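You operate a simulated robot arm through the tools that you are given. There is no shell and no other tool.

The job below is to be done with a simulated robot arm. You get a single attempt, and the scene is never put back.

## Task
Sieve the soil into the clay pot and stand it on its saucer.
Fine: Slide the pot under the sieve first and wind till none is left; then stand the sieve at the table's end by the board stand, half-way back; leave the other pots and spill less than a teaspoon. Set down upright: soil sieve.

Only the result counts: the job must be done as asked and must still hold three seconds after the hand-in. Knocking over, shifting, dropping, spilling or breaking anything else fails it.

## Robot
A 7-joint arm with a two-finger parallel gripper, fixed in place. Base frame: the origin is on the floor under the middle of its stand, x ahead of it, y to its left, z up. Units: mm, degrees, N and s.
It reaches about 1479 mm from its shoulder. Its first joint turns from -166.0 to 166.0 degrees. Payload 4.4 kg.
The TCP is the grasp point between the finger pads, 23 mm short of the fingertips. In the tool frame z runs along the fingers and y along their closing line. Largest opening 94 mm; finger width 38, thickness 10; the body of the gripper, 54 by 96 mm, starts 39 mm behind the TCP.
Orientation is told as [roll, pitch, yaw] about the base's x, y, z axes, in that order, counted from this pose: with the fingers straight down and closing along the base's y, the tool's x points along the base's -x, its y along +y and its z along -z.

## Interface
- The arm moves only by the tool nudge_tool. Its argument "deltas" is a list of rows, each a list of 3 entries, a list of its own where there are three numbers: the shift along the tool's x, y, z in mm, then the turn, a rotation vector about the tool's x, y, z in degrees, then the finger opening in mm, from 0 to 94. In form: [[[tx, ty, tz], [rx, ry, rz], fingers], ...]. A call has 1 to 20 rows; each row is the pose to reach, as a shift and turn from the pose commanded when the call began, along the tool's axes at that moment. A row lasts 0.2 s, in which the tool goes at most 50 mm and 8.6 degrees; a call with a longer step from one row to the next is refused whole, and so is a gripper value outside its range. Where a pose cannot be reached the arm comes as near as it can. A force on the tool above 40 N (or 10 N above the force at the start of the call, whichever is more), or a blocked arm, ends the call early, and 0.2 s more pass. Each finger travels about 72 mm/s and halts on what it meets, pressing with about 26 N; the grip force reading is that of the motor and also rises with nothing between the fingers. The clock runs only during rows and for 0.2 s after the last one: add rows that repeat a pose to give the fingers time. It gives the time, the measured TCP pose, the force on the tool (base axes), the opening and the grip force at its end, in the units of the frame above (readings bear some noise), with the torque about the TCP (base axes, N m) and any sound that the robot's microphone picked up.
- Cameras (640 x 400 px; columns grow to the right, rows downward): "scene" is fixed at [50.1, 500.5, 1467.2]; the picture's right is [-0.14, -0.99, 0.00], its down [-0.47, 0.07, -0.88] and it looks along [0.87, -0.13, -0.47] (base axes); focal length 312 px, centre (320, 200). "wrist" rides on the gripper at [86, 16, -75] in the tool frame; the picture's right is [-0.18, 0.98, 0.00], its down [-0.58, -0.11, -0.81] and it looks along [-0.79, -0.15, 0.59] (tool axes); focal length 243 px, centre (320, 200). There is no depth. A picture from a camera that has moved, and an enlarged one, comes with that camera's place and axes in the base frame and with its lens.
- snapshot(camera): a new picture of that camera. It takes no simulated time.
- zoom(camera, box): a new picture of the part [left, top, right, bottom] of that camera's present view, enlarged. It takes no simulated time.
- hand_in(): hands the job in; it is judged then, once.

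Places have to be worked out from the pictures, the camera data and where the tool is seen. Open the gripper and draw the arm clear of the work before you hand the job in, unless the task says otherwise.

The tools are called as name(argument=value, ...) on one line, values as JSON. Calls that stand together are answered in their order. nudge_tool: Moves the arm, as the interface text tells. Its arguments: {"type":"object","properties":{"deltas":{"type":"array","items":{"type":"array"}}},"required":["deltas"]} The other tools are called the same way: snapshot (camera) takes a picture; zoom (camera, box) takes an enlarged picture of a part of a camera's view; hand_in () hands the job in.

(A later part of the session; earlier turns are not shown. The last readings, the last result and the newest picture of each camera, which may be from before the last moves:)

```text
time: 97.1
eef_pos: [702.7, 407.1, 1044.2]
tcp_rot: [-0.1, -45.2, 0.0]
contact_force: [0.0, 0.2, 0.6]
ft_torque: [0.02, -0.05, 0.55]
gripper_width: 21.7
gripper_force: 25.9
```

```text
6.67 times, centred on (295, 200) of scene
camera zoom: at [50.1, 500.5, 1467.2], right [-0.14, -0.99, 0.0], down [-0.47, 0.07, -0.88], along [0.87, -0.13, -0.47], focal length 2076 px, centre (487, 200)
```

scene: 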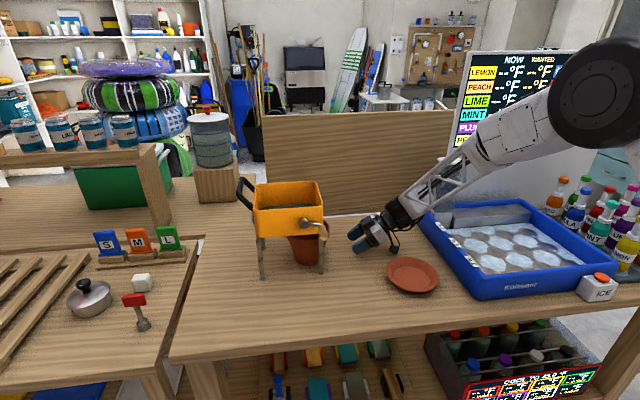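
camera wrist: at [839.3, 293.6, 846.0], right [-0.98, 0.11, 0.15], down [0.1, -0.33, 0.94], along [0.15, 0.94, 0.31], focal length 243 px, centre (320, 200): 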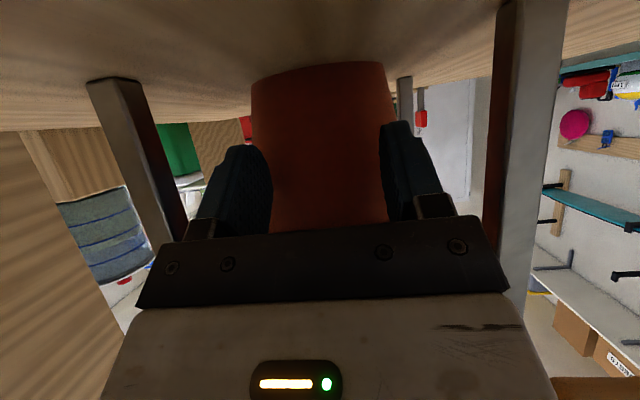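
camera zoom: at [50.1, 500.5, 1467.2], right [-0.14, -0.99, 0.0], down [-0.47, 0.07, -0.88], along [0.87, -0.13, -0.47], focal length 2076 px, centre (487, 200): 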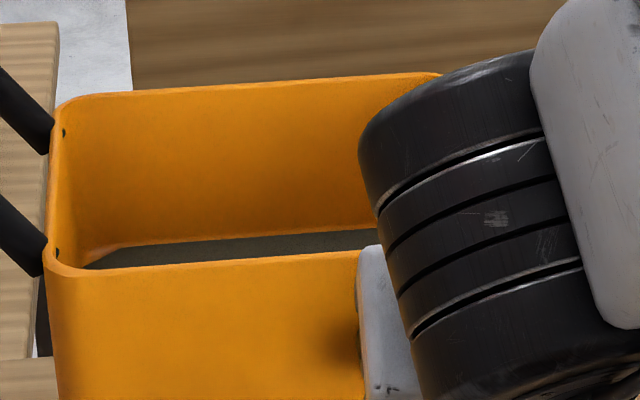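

Only the short spout is visible now (flow stops when idle) and the soil level has dropped visibly; some remains. I continue: firm down the right side, then loose along the bottom to 225°.

nudge_tool(deltas=[[[3.3, -4.6, 3.3], [0, 0, 0], 14], [[8, -9.2, 8], [0, 0, 0], 14], [[13.1, -12.6, 13.1], [0, 0, 0], 14], [[18.6, -14.6, 18.6], [0, 0, 0], 14], [[24.2, -15.3, 24.2], [0, 0, 0], 14], [[29.9, -14.6, 29.9], [0, 0, 0], 14], [[35.4, -12.6, 35.4], [0, 0, 0], 14], [[40.5, -9.2, 40.5], [0, 0, 0], 14], [[45.1, -4.6, 45.1], [0, 0, 0], 14], [[47.2, -1.9, 47.2], [0, 0, 0], 24], [[47.2, -1.9, 47.2], [0, 0, 0], 24], [[50.9, 4.2, 50.9], [0, 0, 0], 24], [[53.7, 11, 53.7], [0, 0, 0], 24], [[55.6, 18.5, 55.6], [0, 0, 0], 24], [[56.6, 26.3, 56.6], [0, 0, 0], 24], [[56.6, 34.2, 56.6], [0, 0, 0], 24], [[55.6, 42, 55.6], [0, 0, 0], 24], [[53.7, 49.5, 53.7], [0, 0, 0], 24], [[50.9, 56.4, 50.9], [0, 0, 0], 24], [[47.2, 62.5, 47.2], [0, 0, 0], 24]])

zoom(camera="wrist", box=[200, 0, 520, 240])

zoom(camera="scene", box=[250, 170, 350, 280])

```text
time: 101.3
eef_pos: [701.9, 470.2, 977.7]
tcp_rot: [-0.1, -45.2, 0.0]
contact_force: [0.5, -0.1, 0.6]
ft_torque: [-0.03, -0.01, -0.01]
gripper_width: 24.1
gripper_force: 0.3
```

```text
1.67 times, centred on (360, 120) of wrist
camera zoom: at [590.0, 487.2, 968.5], right [0.13, 0.98, 0.13], down [-0.16, -0.11, 0.98], along [0.98, -0.15, 0.15], focal length 404 px, centre (253, 333)
```

zoom: 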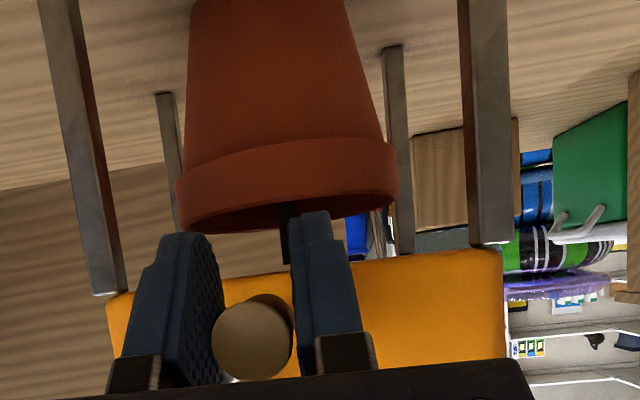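

```text
3.64 times, centred on (300, 225) of scene
camera zoom: at [50.1, 500.5, 1467.2], right [-0.14, -0.99, 0.0], down [-0.47, 0.07, -0.88], along [0.87, -0.13, -0.47], focal length 1133 px, centre (393, 109)
```

zoom: 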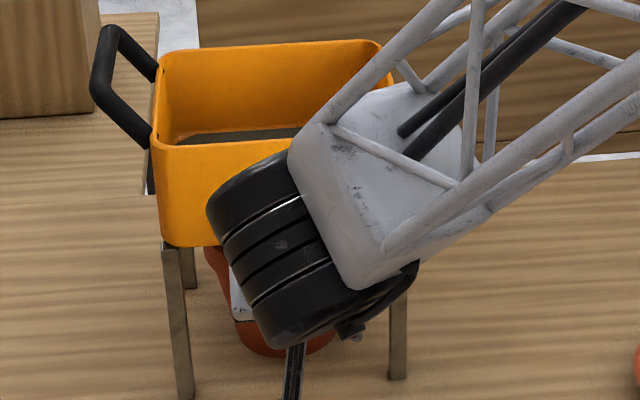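

Working well. Next: firm up the left side, loose over the top to ≈35°.

nudge_tool(deltas=[[[0, 0, 0], [0, 0, 0], 14], [[-2.8, 3.8, -2.8], [0, 0, 0], 14], [[-7.4, 8.4, -7.4], [0, 0, 0], 14], [[-12.6, 11.7, -12.6], [0, 0, 0], 14], [[-18.1, 13.8, -18.1], [0, 0, 0], 14], [[-23.7, 14.5, -23.7], [0, 0, 0], 14], [[-29.4, 13.8, -29.4], [0, 0, 0], 14], [[-34.8, 11.7, -34.8], [0, 0, 0], 14], [[-40, 8.4, -40], [0, 0, 0], 14], [[-44.6, 3.8, -44.6], [0, 0, 0], 14], [[-46.7, 1, -46.7], [0, 0, 0], 24], [[-46.7, 1, -46.7], [0, 0, 0], 24], [[-50.3, -5.1, -50.3], [0, 0, 0], 24], [[-53.2, -12.1, -53.2], [0, 0, 0], 24], [[-55.1, -19.6, -55.1], [0, 0, 0], 24], [[-56.1, -27.5, -56.1], [0, 0, 0], 24], [[-56.1, -35.5, -56.1], [0, 0, 0], 24], [[-55.1, -43.4, -55.1], [0, 0, 0], 24], [[-53.2, -50.9, -53.2], [0, 0, 0], 24], [[-50.3, -57.9, -50.3], [0, 0, 0], 24]])

zoom(camera="wrist", box=[200, 0, 520, 240])

zoom(camera="scene", box=[265, 170, 325, 230])

```text
time: 105.5
eef_pos: [702.7, 413.0, 1049.1]
tcp_rot: [0.0, -45.1, 0.0]
contact_force: [-0.5, 0.3, 0.2]
ft_torque: [0.04, 0.01, 0.03]
gripper_width: 24.2
gripper_force: 0.4
```

```text
1.67 times, centred on (360, 120) of wrist
camera zoom: at [589.0, 428.6, 1040.1], right [0.13, 0.98, 0.13], down [-0.16, -0.11, 0.98], along [0.98, -0.15, 0.15], focal length 404 px, centre (253, 333)
```

zoom: 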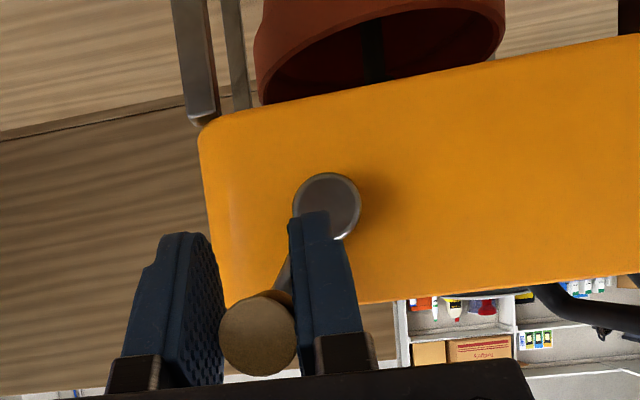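

```text
6.67 times, centred on (295, 200) of scene
camera zoom: at [50.1, 500.5, 1467.2], right [-0.14, -0.99, 0.0], down [-0.47, 0.07, -0.88], along [0.87, -0.13, -0.47], focal length 2076 px, centre (487, 200)
```

zoom: 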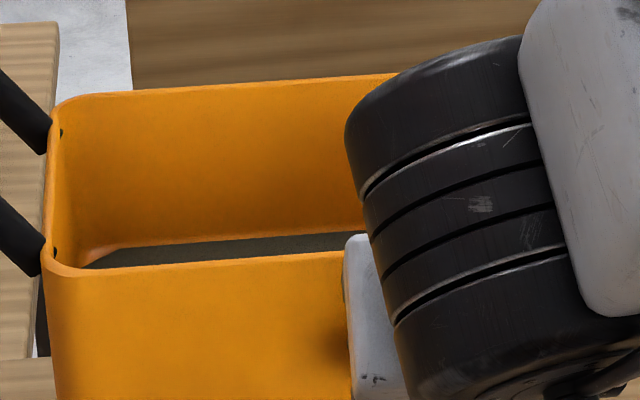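

Soil is still streaming into the pot. I continue another half turn (firm down the right, loose along the bottom).

nudge_tool(deltas=[[[0, 0, 0], [0, 0, 0], 14], [[0, 0, 0], [0, 0, 0], 14], [[4.3, -7.5, 4.3], [0, 0, 0], 14], [[9.6, -13.5, 9.6], [0, 0, 0], 14], [[15.6, -17.9, 15.6], [0, 0, 0], 14], [[22.2, -20.4, 22.2], [0, 0, 0], 14], [[29, -20.9, 29], [0, 0, 0], 14], [[35.7, -19.4, 35.7], [0, 0, 0], 14], [[42, -15.9, 42], [0, 0, 0], 14], [[46.8, -11.7, 46.8], [0, 0, 0], 14], [[50.3, -7.5, 50.3], [0, 0, 0], 24], [[50.3, -7.5, 50.3], [0, 0, 0], 24], [[54.5, 0, 54.5], [0, 0, 0], 24], [[57.6, 8.6, 57.6], [0, 0, 0], 24], [[59.4, 17.9, 59.4], [0, 0, 0], 24], [[59.7, 27.5, 59.7], [0, 0, 0], 24], [[58.7, 37, 58.7], [0, 0, 0], 24], [[56.2, 45.9, 56.2], [0, 0, 0], 24], [[52.5, 54, 52.5], [0, 0, 0], 24], [[50.3, 57.6, 50.3], [0, 0, 0], 24]])

zoom(camera="wrist", box=[200, 0, 520, 240])

zoom(camera="scene", box=[250, 170, 350, 280])

```text
time: 109.7
eef_pos: [701.9, 470.0, 977.1]
tcp_rot: [-0.1, -45.2, 0.1]
contact_force: [-0.3, -0.6, -0.8]
ft_torque: [0.04, 0.0, 0.0]
gripper_width: 24.1
gripper_force: 0.4
```

```text
1.67 times, centred on (360, 120) of wrist
camera zoom: at [589.6, 486.7, 968.6], right [0.13, 0.98, 0.13], down [-0.16, -0.11, 0.98], along [0.98, -0.15, 0.15], focal length 404 px, centre (253, 333)
```

zoom: 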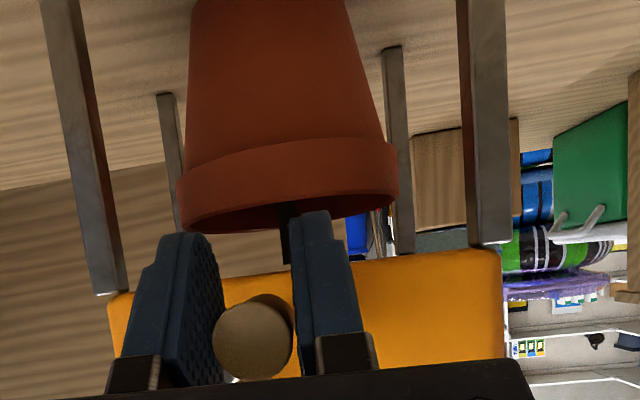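

```text
3.64 times, centred on (300, 225) of scene
camera zoom: at [50.1, 500.5, 1467.2], right [-0.14, -0.99, 0.0], down [-0.47, 0.07, -0.88], along [0.87, -0.13, -0.47], focal length 1133 px, centre (393, 109)
```

zoom: 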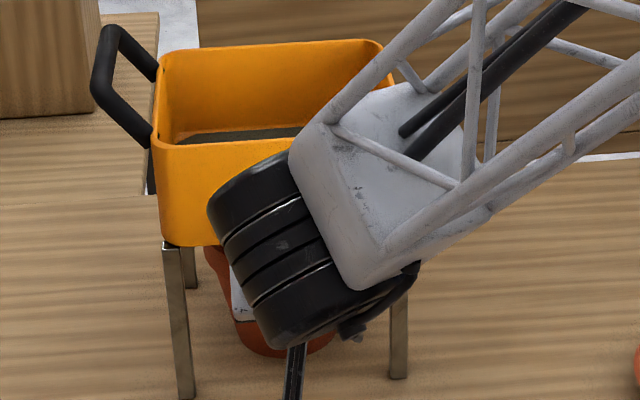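

Exactly repeatable. I repeat the left-side/top pass.

nudge_tool(deltas=[[[0, 0, 0], [0, 0, 0], 14], [[-2.8, 3.8, -2.8], [0, 0, 0], 14], [[-7.4, 8.4, -7.4], [0, 0, 0], 14], [[-12.6, 11.7, -12.6], [0, 0, 0], 14], [[-18.1, 13.8, -18.1], [0, 0, 0], 14], [[-23.7, 14.5, -23.7], [0, 0, 0], 14], [[-29.4, 13.8, -29.4], [0, 0, 0], 14], [[-34.8, 11.7, -34.8], [0, 0, 0], 14], [[-40, 8.4, -40], [0, 0, 0], 14], [[-44.6, 3.8, -44.6], [0, 0, 0], 14], [[-46.7, 1, -46.7], [0, 0, 0], 24], [[-46.7, 1, -46.7], [0, 0, 0], 24], [[-50.3, -5.1, -50.3], [0, 0, 0], 24], [[-53.2, -12.1, -53.2], [0, 0, 0], 24], [[-55.1, -19.6, -55.1], [0, 0, 0], 24], [[-56.1, -27.5, -56.1], [0, 0, 0], 24], [[-56.1, -35.5, -56.1], [0, 0, 0], 24], [[-55.1, -43.4, -55.1], [0, 0, 0], 24], [[-53.2, -50.9, -53.2], [0, 0, 0], 24], [[-50.3, -57.9, -50.3], [0, 0, 0], 24]])

zoom(camera="wrist", box=[200, 0, 520, 240])

zoom(camera="scene", box=[265, 170, 325, 230])

```text
time: 113.9
eef_pos: [702.7, 411.2, 1049.3]
tcp_rot: [-0.1, -45.2, -0.1]
contact_force: [-0.1, 0.7, 0.6]
ft_torque: [-0.01, -0.01, 0.06]
gripper_width: 24.3
gripper_force: 0.5
```

```text
1.67 times, centred on (360, 120) of wrist
camera zoom: at [590.1, 427.8, 1039.5], right [0.13, 0.98, 0.13], down [-0.16, -0.11, 0.98], along [0.98, -0.15, 0.15], focal length 404 px, centre (253, 333)
```

zoom: 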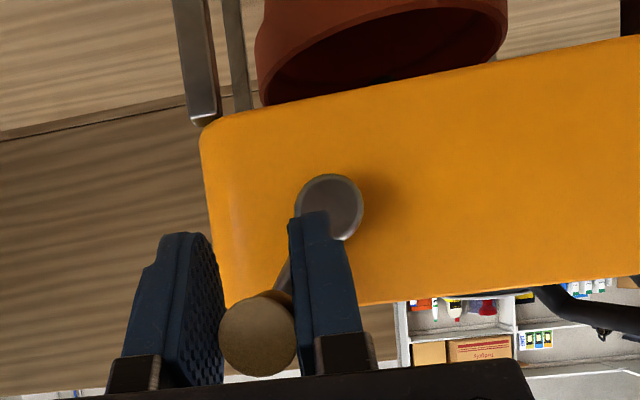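

```text
6.67 times, centred on (295, 200) of scene
camera zoom: at [50.1, 500.5, 1467.2], right [-0.14, -0.99, 0.0], down [-0.47, 0.07, -0.88], along [0.87, -0.13, -0.47], focal length 2076 px, centre (487, 200)
```

zoom: 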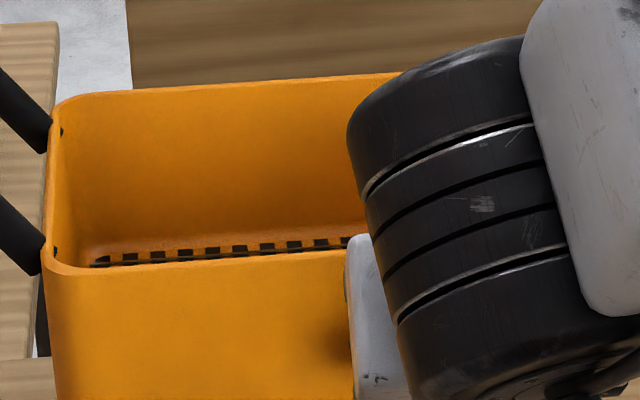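

The mesh floor with its holes is now visible and no stream falls: the soil is through. I make one more quarter turn to confirm and to park the handle at the right side.

nudge_tool(deltas=[[[0, 0, 0], [0, 0, 0], 14], [[0, 0, 0], [0, 0, 0], 14], [[4.3, -7.5, 4.3], [0, 0, 0], 14], [[9.6, -13.5, 9.6], [0, 0, 0], 14], [[15.6, -17.9, 15.6], [0, 0, 0], 14], [[22.2, -20.4, 22.2], [0, 0, 0], 14], [[29, -20.9, 29], [0, 0, 0], 14]])

zoom(camera="wrist", box=[200, 0, 520, 240])

zoom(camera="scene", box=[260, 170, 340, 250])

```text
time: 115.5
eef_pos: [700.9, 391.7, 1007.7]
tcp_rot: [-0.2, -45.1, 0.0]
contact_force: [0.7, 2.3, -0.3]
ft_torque: [-0.02, 0.37, 0.41]
gripper_width: 21.5
gripper_force: 25.5
```

```text
1.67 times, centred on (360, 120) of wrist
camera zoom: at [588.8, 407.1, 998.5], right [0.13, 0.98, 0.13], down [-0.16, -0.11, 0.98], along [0.98, -0.15, 0.14], focal length 404 px, centre (253, 333)
```

zoom: 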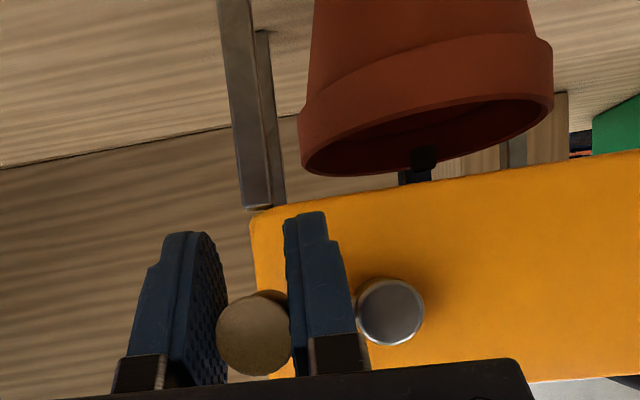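

```text
5.00 times, centred on (300, 210) of scene
camera zoom: at [50.1, 500.5, 1467.2], right [-0.14, -0.99, 0.0], down [-0.47, 0.07, -0.88], along [0.87, -0.13, -0.47], focal length 1557 px, centre (420, 150)
```

zoom: 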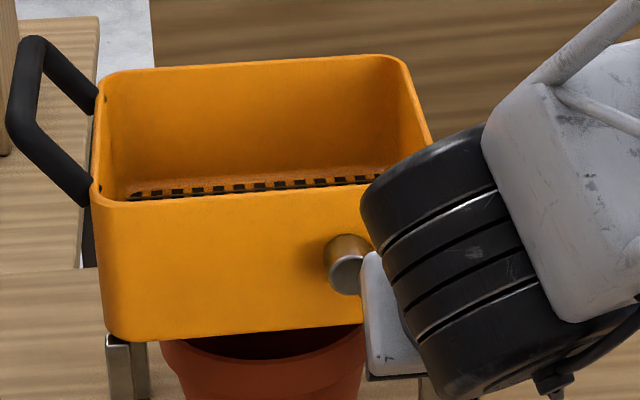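

No stream any more and the grid is bare: empty. I release the handle, back out, rise and straighten the gripper to vertical.

nudge_tool(deltas=[[[0, 0, 0], [0, 0, 0], 40], [[0, 0, 0], [0, 0, 0], 60], [[14, 0, -14], [0, 0, 0], 60], [[35, 0, -35], [0, 0, 0], 60], [[56.6, 0, -56.6], [0, 0, 0], 60], [[28.3, 0, -84.9], [0, 0, 0], 60], [[0, 0, -113.2], [0, 0, 0], 60], [[-28.3, 0, -141.4], [0, 0, 0], 60], [[-56.5, 0, -169.7], [0, 0, 0], 60]])

nudge_tool(deltas=[[[-11, 15, 6], [0, 8, 0], 60], [[-22, 30, 12], [0, 16, 0], 60], [[-33, 45, 18], [0, 24, 0], 60], [[-44, 60, 24], [0, 32, 0], 60], [[-55, 75, 31], [0, 40, 0], 60], [[-65, 88, 36.8], [0, 45.1, 0], 60], [[-65, 88, 36.8], [0, 45.1, 0], 60]])

snapshot(camera="wrist")

zoom(camera="wrist", box=[200, 60, 460, 240])

zoom(camera="scene", box=[250, 170, 350, 280])

```text
time: 117.5
eef_pos: [622.1, 392.3, 1168.8]
tcp_rot: [-0.1, -45.1, 0.0]
contact_force: [0.3, -0.3, -0.1]
ft_torque: [-0.02, 0.0, -0.01]
gripper_width: 59.8
gripper_force: 0.1
```

```text
time: 119.1
eef_pos: [687.9, 476.6, 1162.7]
tcp_rot: [-10.5, -10.2, 0.9]
contact_force: [2.0, 1.6, -7.2]
ft_torque: [-0.18, 0.04, -0.02]
gripper_width: 59.8
gripper_force: 0.0
out of reach, approached as far as the arm can: row 4, 5, 6, 7
```

```text
taken
camera wrist: at [591.7, 504.7, 1217.2], right [0.2, 0.97, -0.14], down [0.43, 0.05, 0.9], along [0.88, -0.24, -0.41], focal length 243 px, centre (320, 200)
```

wrist: 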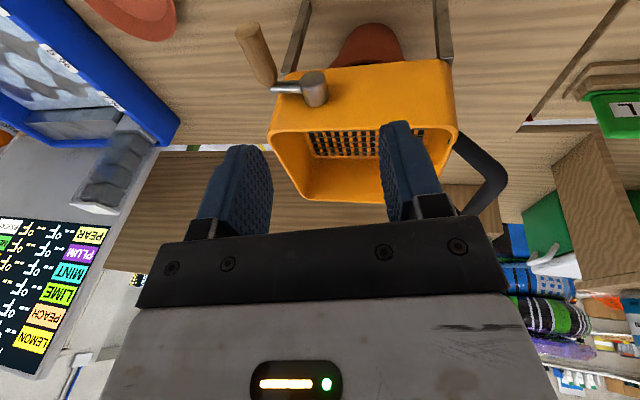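

```text
2.22 times, centred on (330, 150) of wrist
camera zoom: at [591.7, 504.7, 1217.2], right [0.2, 0.97, -0.14], down [0.43, 0.05, 0.9], along [0.88, -0.24, -0.41], focal length 539 px, centre (298, 311)
```

zoom: 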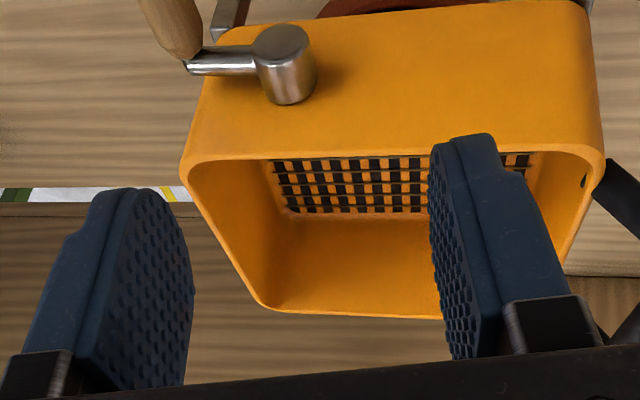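

```text
3.64 times, centred on (300, 225) of scene
camera zoom: at [50.1, 500.5, 1467.2], right [-0.14, -0.99, 0.0], down [-0.47, 0.07, -0.88], along [0.87, -0.13, -0.47], focal length 1133 px, centre (393, 109)
```

zoom: 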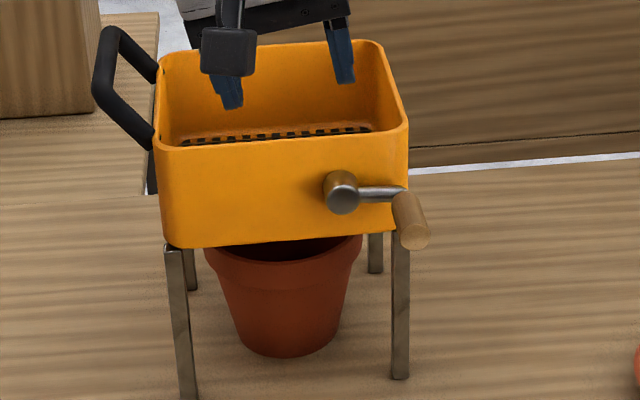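

The box is fully empty. The arm ran into a reach limit while straightening here; I move back to a spot where the vertical pose worked before (about (600, 400, 1180)).

nudge_tool(deltas=[[[24, -20, 2], [0, 0, 0], 60], [[47, -40, 4], [0, 0, 0], 60], [[70, -60, 7], [0, 0, 0], 60], [[94, -80, 9], [0, 0, 0], 60], [[94, -80, 9], [0, 0, 0], 60], [[94, -80, 9], [0, 0, 0], 60]])

snapshot(camera="scene")

```text
time: 120.5
eef_pos: [596.4, 395.7, 1154.9]
tcp_rot: [-10.3, -10.5, 0.9]
contact_force: [0.4, -0.5, 0.3]
ft_torque: [0.01, 0.01, 0.01]
gripper_width: 60.2
gripper_force: 0.0
```

```text
taken
```

scene: 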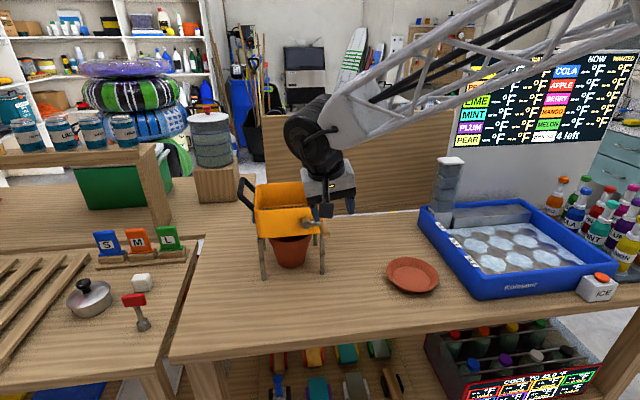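

Orientation is still tilted by (−10, −10); I command it upright here.

nudge_tool(deltas=[[[0, 0, 0], [-5.1, 5.2, 0], 60], [[0, 0, 0], [-10.2, 10.4, 0.5], 60], [[0, 0, 0], [-10.2, 10.4, 0.5], 60]])

```text
time: 121.3
eef_pos: [595.5, 395.6, 1155.5]
tcp_rot: [-10.1, -10.3, 0.9]
contact_force: [0.6, -0.3, -0.5]
ft_torque: [0.02, 0.02, 0.0]
gripper_width: 60.0
gripper_force: 0.1
out of reach, approached as far as the arm can: row 1, 2, 3
```

A wrist joint is at its limit in this branch. I try turning in yaw (toward +90, which I need anyway) and see whether it frees up.

nudge_tool(deltas=[[[0, 0, 0], [0, 0, -8], 60], [[0, 0, 0], [0, 0, -16], 60], [[0, 0, 0], [0, 0, -24], 60], [[0, 0, 0], [0, 0, -32], 60], [[0, 0, 0], [0, 0, -40], 60]])

```text
time: 122.5
eef_pos: [591.0, 393.8, 1133.5]
tcp_rot: [-14.3, -1.7, 40.1]
contact_force: [0.6, 0.2, 1.0]
ft_torque: [0.02, 0.01, 0.03]
gripper_width: 60.3
gripper_force: 0.0
out of reach, approached as far as the arm can: row 5
```

Yaw moved. Now I try to remove the remaining roll.

nudge_tool(deltas=[[[0, 0, 0], [-5, 0.5, 0], 60], [[0, 0, 0], [-10, 1, 0], 60], [[0, 0, 0], [-14.3, 1.7, 0], 60], [[0, 0, 0], [-14.3, 1.7, 0], 60]])

snapshot(camera="scene")

```text
time: 123.5
eef_pos: [591.2, 394.4, 1133.2]
tcp_rot: [-14.3, -1.6, 40.0]
contact_force: [-0.5, 0.9, 0.0]
ft_torque: [-0.03, -0.02, 0.03]
gripper_width: 60.1
gripper_force: 0.1
out of reach, approached as far as the arm can: row 1, 2, 3, 4
```

```text
taken
```

scene: 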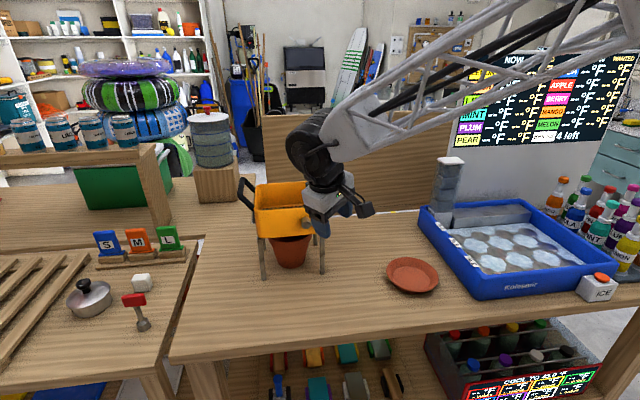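

I raise the hand toward the starting area, where the vertical pose was certainly reachable, to let the arm's posture recover.

nudge_tool(deltas=[[[7.5, 20, -36.5], [0, 0, 0], 60], [[15, 40, -73], [0, 0, 0], 60], [[22.5, 60, -109.5], [0, 0, 0], 60], [[29.8, 81, -146], [0, 0, 0], 60], [[29.8, 81, -146], [-5, 0.5, 0], 60], [[29.8, 81, -146], [-10, 1, 0], 60], [[29.8, 81, -146], [-14.3, 1.7, 0], 60], [[29.8, 81, -146], [-14.3, 1.7, 0], 60]])

snapshot(camera="scene")

```text
time: 125.3
eef_pos: [492.0, 461.1, 1252.8]
tcp_rot: [-15.1, -2.2, 40.1]
contact_force: [0.5, 0.4, 0.2]
ft_torque: [-0.01, 0.0, 0.02]
gripper_width: 59.7
gripper_force: 0.0
out of reach, approached as far as the arm can: row 5, 6, 7, 8
```

```text
taken
```

scene: 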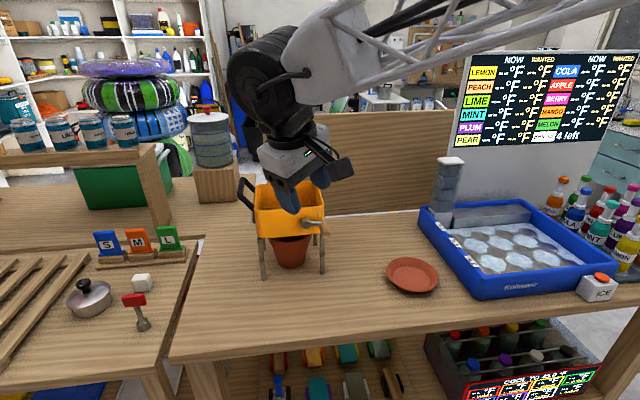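

The wrist has drifted into another branch. I retrace: first back to yaw 0, then re-tilt to −55°, from which I will reverse the earlier swing to yaw +90 and straighten there (a path known to work).

nudge_tool(deltas=[[[-6, -16, 29], [0, 0, 8], 60], [[-12, -32, 58], [0, 0, 16], 60], [[-18, -48, 87], [0, 0, 24], 60], [[-24, -64, 116], [0, 0, 32], 60], [[-29.8, -81, 130], [0, 0, 40], 60], [[-29.8, -81, 130], [0, 0, 40], 60]])

nudge_tool(deltas=[[[0, 0, 0], [-1.6, -7.4, 0.7], 60], [[0, 0, 0], [-3.3, -14.8, 1.3], 60], [[0, 0, 0], [-4.9, -22.2, 2], 60], [[0, 0, 0], [-6.5, -29.6, 2.7], 60], [[0, 0, 0], [-8.1, -37, 3.3], 60], [[0, 0, 0], [-9.8, -44.4, 4], 60], [[0, 0, 0], [-9.8, -44.4, 4], 60]])

```text
time: 126.7
eef_pos: [591.3, 397.9, 1149.7]
tcp_rot: [-10.1, -11.2, 0.8]
contact_force: [0.8, 0.2, 0.1]
ft_torque: [-0.04, 0.04, 0.01]
gripper_width: 59.9
gripper_force: 0.1
```

```text
time: 128.3
eef_pos: [589.6, 396.7, 1151.2]
tcp_rot: [0.0, -55.8, 0.7]
contact_force: [0.0, -0.2, -0.3]
ft_torque: [-0.01, 0.0, 0.0]
gripper_width: 59.8
gripper_force: 0.0
```

Reachable again. I shift to y≈330 and reverse the swing to yaw +90 on the right side.

nudge_tool(deltas=[[[0, -34, 0], [0, 0, 0], 60], [[0, -67, 0], [0, 0, 0], 60]])

nudge_tool(deltas=[[[-7.5, -14, 10.6], [-6.7, 0, -4.7], 60], [[-18.9, -29, 27], [-13.4, 0, -9.4], 60], [[-33.3, -44, 47.5], [-20.1, 0, -14.1], 60], [[-50.5, -59, 72.1], [-26.8, 0, -18.8], 60], [[-67.7, -74, 96.6], [-33.5, 0, -23.5], 60], [[-85, -89, 121.2], [-40.2, 0, -28.2], 60], [[-102.2, -104, 145.8], [-46.9, 0, -32.9], 60], [[-119.4, -119, 170.4], [-53.6, 0, -37.6], 60], [[-136.6, -129, 194.9], [-60.3, 0, -42.3], 60], [[-148.1, -134, 211.3], [-67, 0, -47], 60], [[-153.8, -134, 219.5], [-73.7, 0, -51.7], 60], [[-153.8, -134, 219.5], [-73.7, 0, -51.7], 60]])

snapshot(camera="scene")

```text
time: 128.9
eef_pos: [591.9, 328.7, 1148.2]
tcp_rot: [-0.1, -55.7, 0.8]
contact_force: [0.0, -0.9, -0.8]
ft_torque: [0.0, 0.03, 0.02]
gripper_width: 60.1
gripper_force: 0.0
```

```text
time: 131.5
eef_pos: [859.0, 197.4, 1154.9]
tcp_rot: [-1.3, -55.0, 92.1]
contact_force: [0.2, 0.7, -1.0]
ft_torque: [0.01, 0.02, 0.01]
gripper_width: 60.0
gripper_force: 0.0
```

```text
taken
```

scene: 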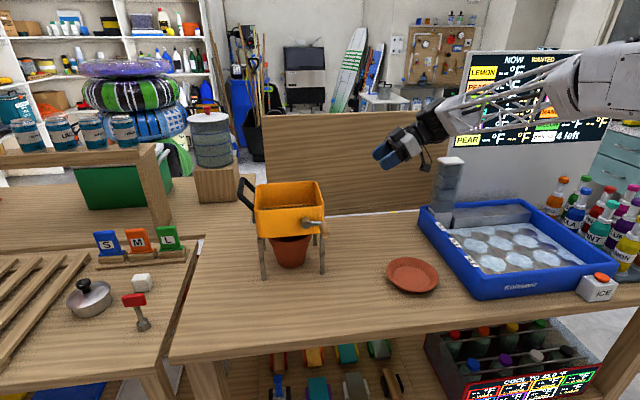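

Now I straighten to vertical at yaw +90 here.

nudge_tool(deltas=[[[0, 0, 0], [0, 8, 0], 60], [[0, 0, 0], [0, 16, 0], 60], [[0, 0, 0], [0, 24, 0], 60], [[0, 0, 0], [0, 32, 0], 60], [[0, 0, 0], [0, 40, 0], 60], [[0, 0, 0], [0, 48, 0], 60], [[0, 0, 0], [0, 55, 0], 60], [[0, 0, 0], [0, 55, 0], 60]])

snapshot(camera="scene")

snapshot(camera="wrist")

```text
time: 133.3
eef_pos: [860.6, 199.6, 1154.2]
tcp_rot: [-0.7, 0.0, 90.9]
contact_force: [-0.9, 0.1, -0.1]
ft_torque: [-0.02, -0.02, -0.01]
gripper_width: 60.1
gripper_force: 0.0
```

```text
taken
```

scene: 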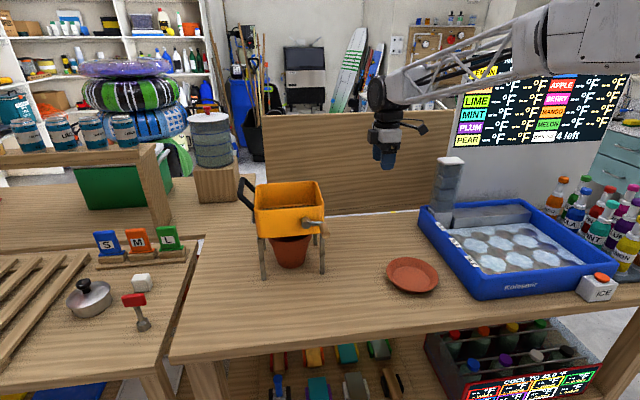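

```text
taken
camera wrist: at [845.3, 112.8, 1229.0], right [-0.99, 0.17, -0.01], down [0.09, 0.58, 0.81], along [0.14, 0.79, -0.59], focal length 243 px, centre (320, 200)
```

wrist: 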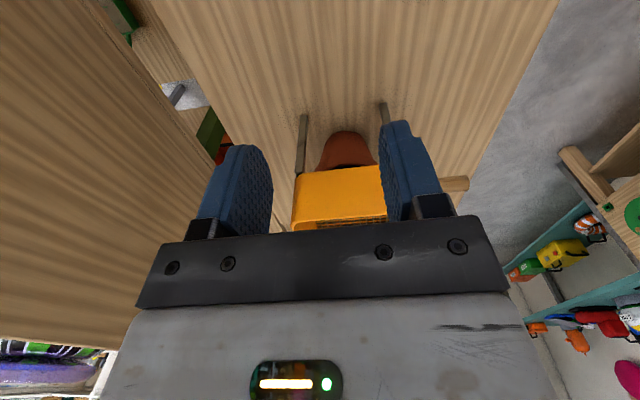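

Vertical at yaw 90 works. I move over the sieve's front wall region and look down at it.

nudge_tool(deltas=[[[-44, 12, -2], [0, 0, 0], 60], [[-88, 24, -4], [0, 0, 0], 60], [[-132, 36, -6], [0, 0, 0], 60], [[-176, 48, -6], [0, 0, 0], 60], [[-220, 60, -6], [0.7, 0, 0.9], 60], [[-220, 60, -6], [0.7, 0, 0.9], 60]])

snapshot(camera="wrist")

zoom(camera="wrist", box=[200, 60, 460, 240])

snapshot(camera="scene")

```text
time: 134.7
eef_pos: [797.2, 417.9, 1160.9]
tcp_rot: [-1.5, 0.0, 89.9]
contact_force: [0.0, -0.5, 1.0]
ft_torque: [-0.02, -0.01, 0.0]
gripper_width: 59.9
gripper_force: 0.1
```

```text
taken
camera wrist: at [780.0, 331.5, 1234.3], right [-0.98, 0.19, -0.03], down [0.09, 0.58, 0.81], along [0.16, 0.79, -0.59], focal length 243 px, centre (320, 200)
```

wrist: 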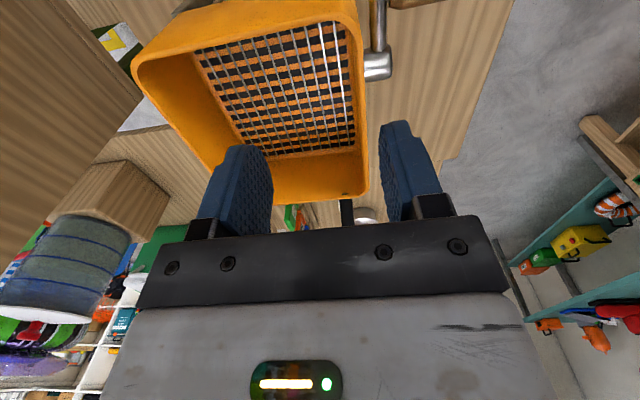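

```text
2.22 times, centred on (330, 150) of wrist
camera zoom: at [780.0, 331.5, 1234.3], right [-0.98, 0.19, -0.03], down [0.09, 0.58, 0.81], along [0.16, 0.79, -0.59], focal length 539 px, centre (298, 311)
```

zoom: 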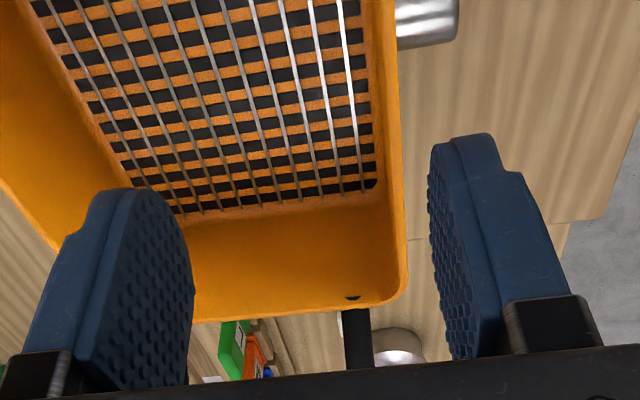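

```text
taken
```

scene: 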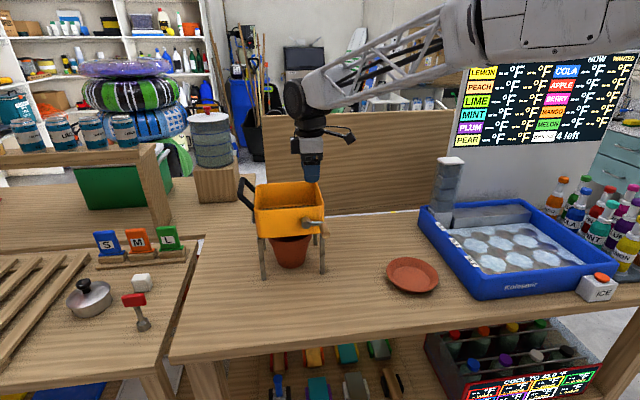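

The sieve floor is clean and empty. The front wall's top edge is at x≈770, z≈1057; I'll grip it at y≈480 (closing along x). I move over it and descend partway to check alignment.

nudge_tool(deltas=[[[-31, 12, 0], [-0.8, 0, 0], 60], [[-62, 25, 0], [-1.5, 0, 0], 60], [[-62, 25, 40], [-1.5, 0, 0], 60], [[-62, 25, 78], [-1.5, 0, 0], 60], [[-62, 25, 78], [-1.5, 0, 0], 60]])

snapshot(camera="wrist")

zoom(camera="scene", box=[240, 140, 350, 260])

```text
time: 135.9
eef_pos: [772.6, 480.8, 1080.7]
tcp_rot: [0.0, 0.0, 90.0]
contact_force: [0.1, 0.6, -0.4]
ft_torque: [0.01, 0.02, 0.0]
gripper_width: 60.0
gripper_force: 0.1
```

```text
taken
camera wrist: at [758.1, 394.3, 1154.4], right [-0.98, 0.18, 0.0], down [0.11, 0.58, 0.81], along [0.15, 0.79, -0.59], focal length 243 px, centre (320, 200)
```

wrist: 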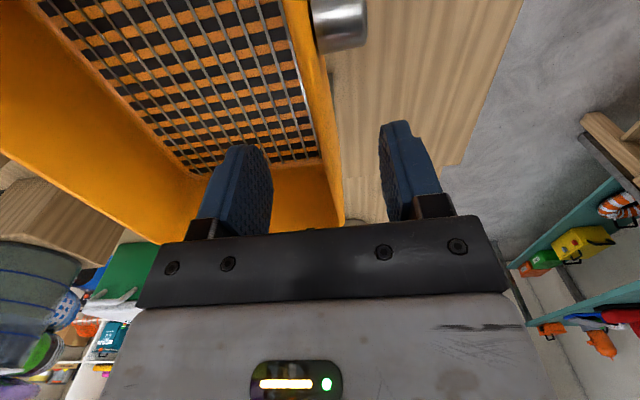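

```text
3.33 times, centred on (295, 200) of scene
camera zoom: at [50.1, 500.5, 1467.2], right [-0.14, -0.99, 0.0], down [-0.47, 0.07, -0.88], along [0.87, -0.13, -0.47], focal length 1038 px, centre (403, 200)
```

zoom: 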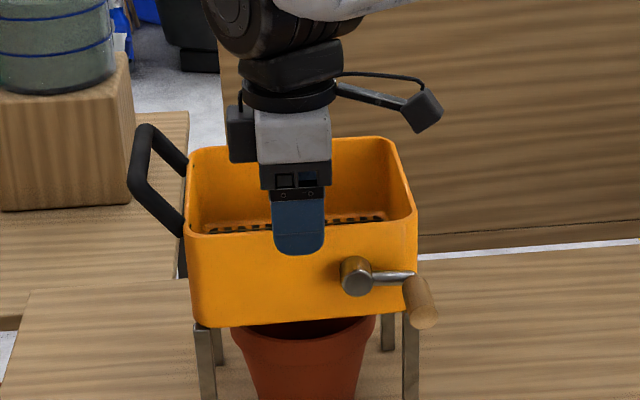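

The front wall sits midway between the fingers. I descend 50 mm and close on the wall.

nudge_tool(deltas=[[[0, 0, 17], [0, 0, 0], 60], [[0, 0, 34], [0, 0, 0], 60], [[0, 0, 50], [0, 0, 0], 60], [[0, 0, 50], [0, 0, 0], 30], [[0, 0, 50], [0, 0, 0], 10], [[0, 0, 50], [0, 0, 0], 0], [[0, 0, 50], [0, 0, 0], 0], [[0, 0, 50], [0, 0, 0], 0]])

snapshot(camera="wrist")

zoom(camera="scene", box=[240, 140, 350, 280])

```text
time: 137.7
eef_pos: [774.4, 480.5, 1031.1]
tcp_rot: [0.0, 0.0, 90.0]
contact_force: [3.4, 3.4, 0.4]
ft_torque: [0.04, -0.16, 0.24]
gripper_width: 5.1
gripper_force: 26.4
```

```text
taken
camera wrist: at [758.2, 394.0, 1104.9], right [-0.98, 0.18, 0.0], down [0.11, 0.58, 0.81], along [0.15, 0.79, -0.59], focal length 243 px, centre (320, 200)
```

wrist: 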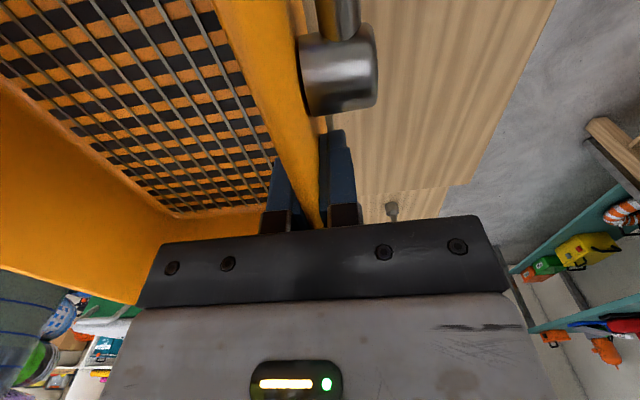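

```text
2.86 times, centred on (295, 210) of scene
camera zoom: at [50.1, 500.5, 1467.2], right [-0.14, -0.99, 0.0], down [-0.47, 0.07, -0.88], along [0.87, -0.13, -0.47], focal length 890 px, centre (391, 171)
```

zoom: 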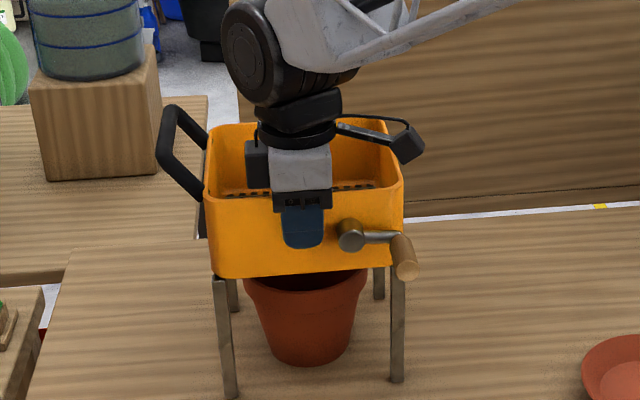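

Wall gripped (5 mm thick, 26 N). I lift gently 12 mm and check how the sieve hangs.

nudge_tool(deltas=[[[0, 0, -3], [0, 0, 0], 0], [[0, 0, -6], [0, 0, 0], 0], [[0, 0, -9], [0, 0, 0], 0], [[0, 0, -12], [0, 0, 0], 0], [[0, 0, -12], [0, 0, 0], 0]])

snapshot(camera="wrist")

zoom(camera="scene", box=[240, 140, 350, 280])

```text
time: 138.9
eef_pos: [774.3, 480.0, 1041.1]
tcp_rot: [0.0, 0.0, 89.9]
contact_force: [0.2, 0.1, -9.4]
ft_torque: [0.05, 0.65, 0.02]
gripper_width: 5.0
gripper_force: 25.8
```

```text
taken
camera wrist: at [758.8, 393.8, 1116.3], right [-0.98, 0.18, 0.0], down [0.11, 0.58, 0.81], along [0.15, 0.79, -0.59], focal length 243 px, centre (320, 200)
```

wrist: 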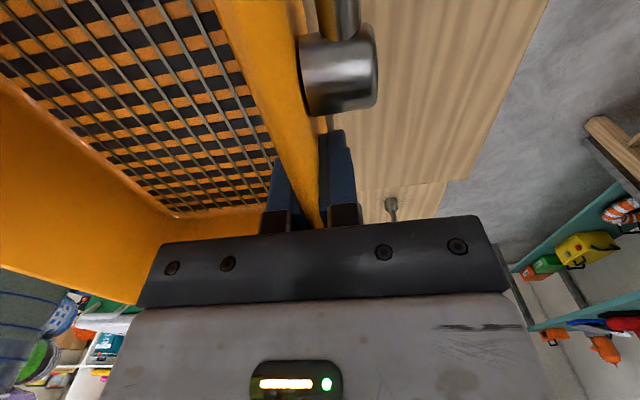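

```text
2.86 times, centred on (295, 210) of scene
camera zoom: at [50.1, 500.5, 1467.2], right [-0.14, -0.99, 0.0], down [-0.47, 0.07, -0.88], along [0.87, -0.13, -0.47], focal length 890 px, centre (391, 171)
```

zoom: 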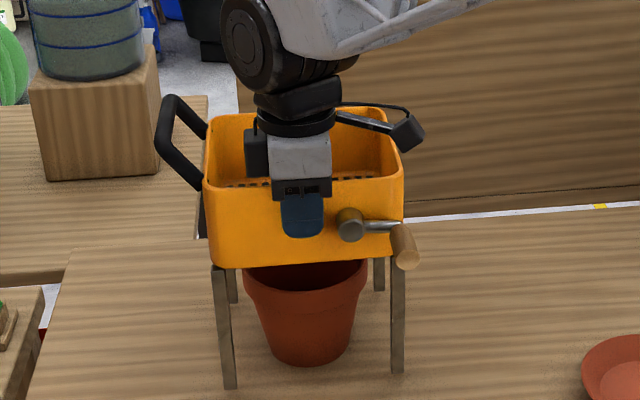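

It hangs level: 9.4 N weight, no droop. I lift a further 125 mm so the feet clear the pot.

nudge_tool(deltas=[[[0, 0, -5], [0, 0, 0], 0], [[0, 0, -13], [0, 0, 0], 0], [[0, 0, -23], [0, 0, 0], 0], [[0, 0, -34], [0, 0, 0], 0], [[0, 0, -45], [0, 0, 0], 0], [[0, 0, -56], [0, 0, 0], 0], [[0, 0, -67], [0, 0, 0], 0], [[0, 0, -78], [0, 0, 0], 0], [[0, 0, -89], [0, 0, 0], 0], [[0, 0, -100], [0, 0, 0], 0], [[0, 0, -110], [0, 0, 0], 0], [[0, 0, -120], [0, 0, 0], 0], [[0, 0, -128], [0, 0, 0], 0], [[0, 0, -132], [0, 0, 0], 0]])

snapshot(camera="scene")

snapshot(camera="wrist")

```text
time: 141.9
eef_pos: [775.5, 481.1, 1174.1]
tcp_rot: [0.0, 0.1, 90.0]
contact_force: [1.0, -0.4, -8.5]
ft_torque: [0.03, 0.65, 0.0]
gripper_width: 5.1
gripper_force: 26.2
```

```text
taken
```

scene: 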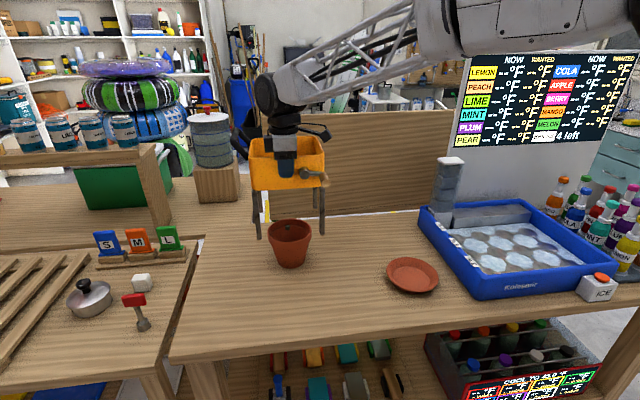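

```text
taken
camera wrist: at [760.0, 394.4, 1248.7], right [-0.98, 0.18, 0.0], down [0.11, 0.58, 0.81], along [0.15, 0.79, -0.59], focal length 243 px, centre (320, 200)
```

wrist: 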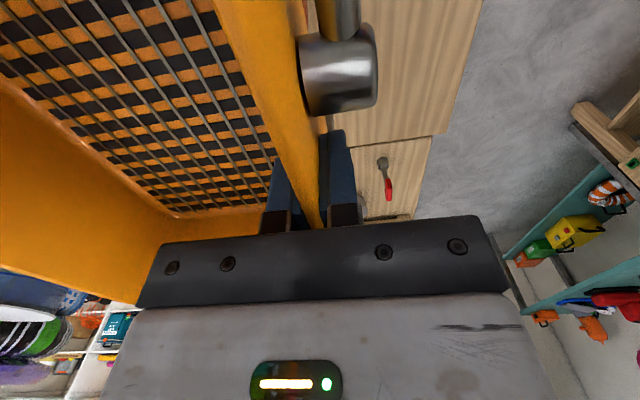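

Lifted clear of the pot (feet at z≈960). I carry it gently toward the left end: +160 mm in y, −31 mm in x (to the table's half depth, x≈826).

nudge_tool(deltas=[[[-4, 1, 0], [0, 0, 0], 0], [[-12, 2.5, 0], [0, 0, 0], 0], [[-23, 4.5, 0], [0, 0, 0], 0], [[-35, 7, 0], [0, 0, 0], 0], [[-48, 9.5, 0], [0, 0, 0], 0], [[-61, 12, 0], [0, 0, 0], 0], [[-74, 14.5, 0], [0, 0, 0], 0], [[-87, 17, 0], [0, 0, 0], 0], [[-100, 19.5, 0], [0, 0, 0], 0], [[-113, 22, 0], [0, 0, 0], 0], [[-126, 24.5, 0], [0, 0, 0], 0], [[-138, 27, 0], [0, 0, 0], 0], [[-148, 29, 0], [0, 0, 0], 0], [[-156, 30.5, 0], [0, 0, 0], 0], [[-160, 31, 0], [0, 0, 0], 0], [[-160, 31, 0], [0, 0, 0], 0]])

snapshot(camera="scene")

snapshot(camera="wrist")

```text
time: 145.3
eef_pos: [742.8, 641.2, 1175.8]
tcp_rot: [0.1, 0.0, 90.0]
contact_force: [0.8, 0.7, -9.3]
ft_torque: [0.0, 0.7, -0.02]
gripper_width: 5.2
gripper_force: 25.7
```

```text
taken
```

scene: 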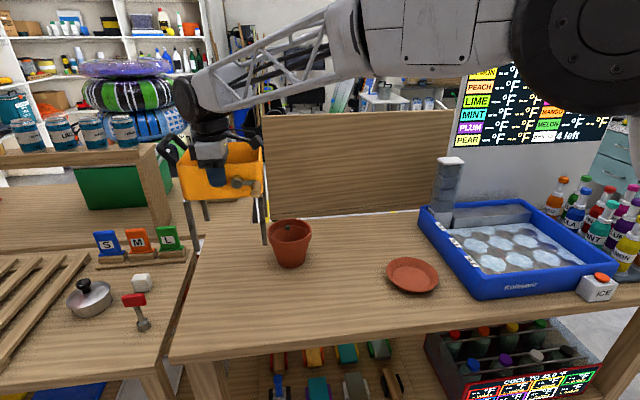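

```text
taken
camera wrist: at [727.3, 554.4, 1249.8], right [-0.98, 0.18, 0.0], down [0.11, 0.58, 0.81], along [0.15, 0.79, -0.59], focal length 243 px, centre (320, 200)
```

wrist: 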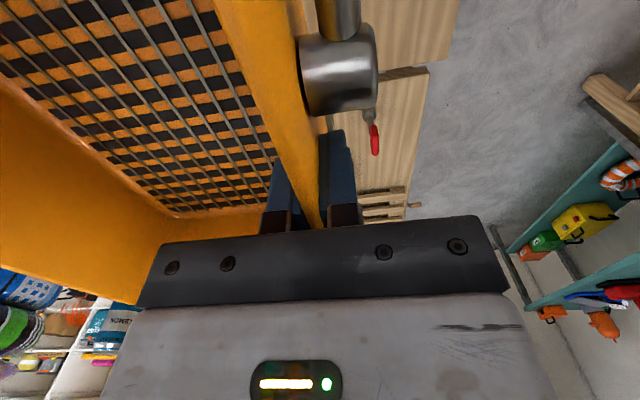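

I zoom to check the sieve's feet relative to the table's left edge, and the pot's contents.

zoom(camera="scene", box=[150, 130, 320, 280])

zoom(camera="scene", box=[255, 205, 325, 275])

```text
2.67 times, centred on (235, 205) of scene
camera zoom: at [50.1, 500.5, 1467.2], right [-0.14, -0.99, 0.0], down [-0.47, 0.07, -0.88], along [0.87, -0.13, -0.47], focal length 831 px, centre (547, 187)
```

zoom: 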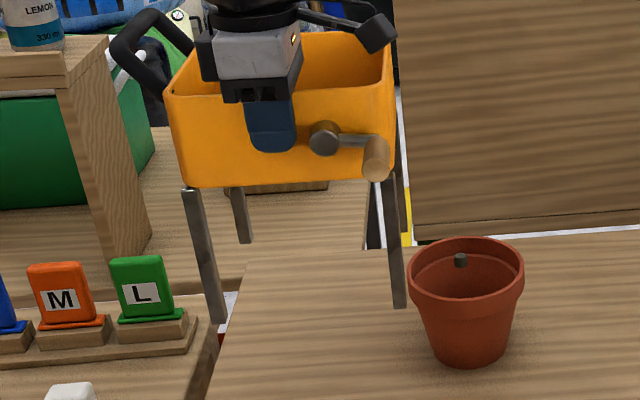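

```text
5.71 times, centred on (290, 240) of scene
camera zoom: at [50.1, 500.5, 1467.2], right [-0.14, -0.99, 0.0], down [-0.47, 0.07, -0.88], along [0.87, -0.13, -0.47], focal length 1780 px, centre (491, -29)
```

zoom: 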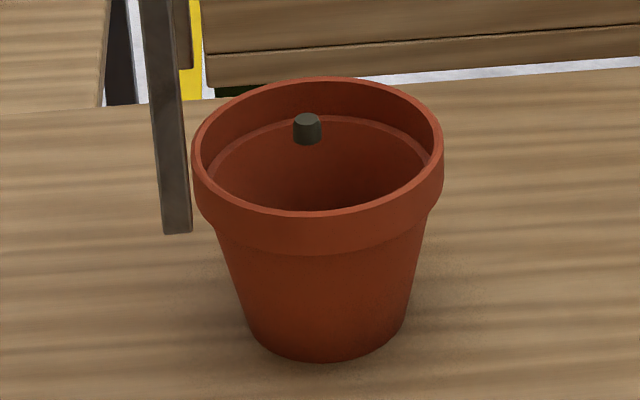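

There's a small dark lump in the pot's mouth, to be inspected afterwards. The sieve now hangs over (≈826, 639) with its left feet ~45 mm inside the table's edge; I lower it onto the table.

nudge_tool(deltas=[[[0, 0, 5], [0, 0, 0], 0], [[0, 0, 15], [0, 0, 0], 0], [[0, 0, 27], [0, 0, 0], 0], [[0, 0, 39], [0, 0, 0], 0], [[0, 0, 51], [0, 0, 0], 0], [[0, 0, 63], [0, 0, 0], 0], [[0, 0, 75], [0, 0, 0], 0], [[0, 0, 87], [0, 0, 0], 0], [[0, 0, 99], [0, 0, 0], 0], [[0, 0, 110], [0, 0, 0], 0], [[0, 0, 120], [0, 0, 0], 0], [[0, 0, 128], [0, 0, 0], 0], [[0, 0, 134], [0, 0, 0], 0], [[0, 0, 138], [0, 0, 0], 0], [[0, 0, 140], [0, 0, 0], 0], [[0, 0, 140], [0, 0, 0], 0]])

zoom(camera="scene", box=[150, 150, 320, 320])

```text
time: 148.7
eef_pos: [743.2, 639.9, 1033.8]
tcp_rot: [0.0, 0.0, 90.1]
contact_force: [0.4, 0.7, -9.3]
ft_torque: [0.01, 0.64, 0.01]
gripper_width: 4.9
gripper_force: 26.2
```

```text
2.35 times, centred on (235, 235) of scene
camera zoom: at [50.1, 500.5, 1467.2], right [-0.14, -0.99, 0.0], down [-0.47, 0.07, -0.88], along [0.87, -0.13, -0.47], focal length 733 px, centre (520, 118)
```

zoom: 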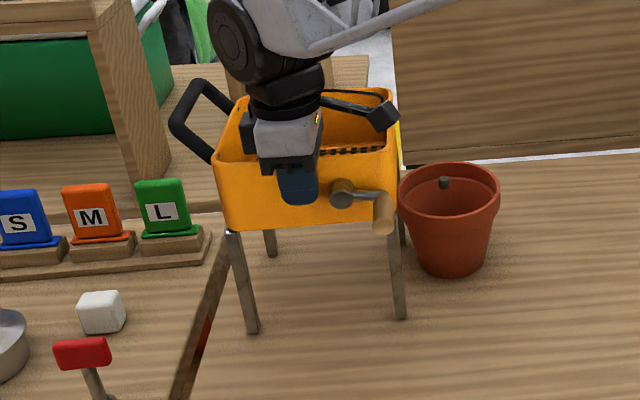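

Almost touching (still 9.3 N). I lower the last few millimetres until the feet take the weight.

nudge_tool(deltas=[[[0, 0, 1.5], [0, 0, 0], 0], [[0, 0, 3], [0, 0, 0], 0], [[0, 0, 4], [0, 0, 0], 0], [[0, 0, 4], [0, 0, 0], 0]])

```text
time: 149.7
eef_pos: [743.9, 640.4, 1029.0]
tcp_rot: [0.0, 0.0, 90.1]
contact_force: [-2.1, 0.5, -2.9]
ft_torque: [-0.29, 0.17, -0.02]
gripper_width: 5.0
gripper_force: 26.0
```

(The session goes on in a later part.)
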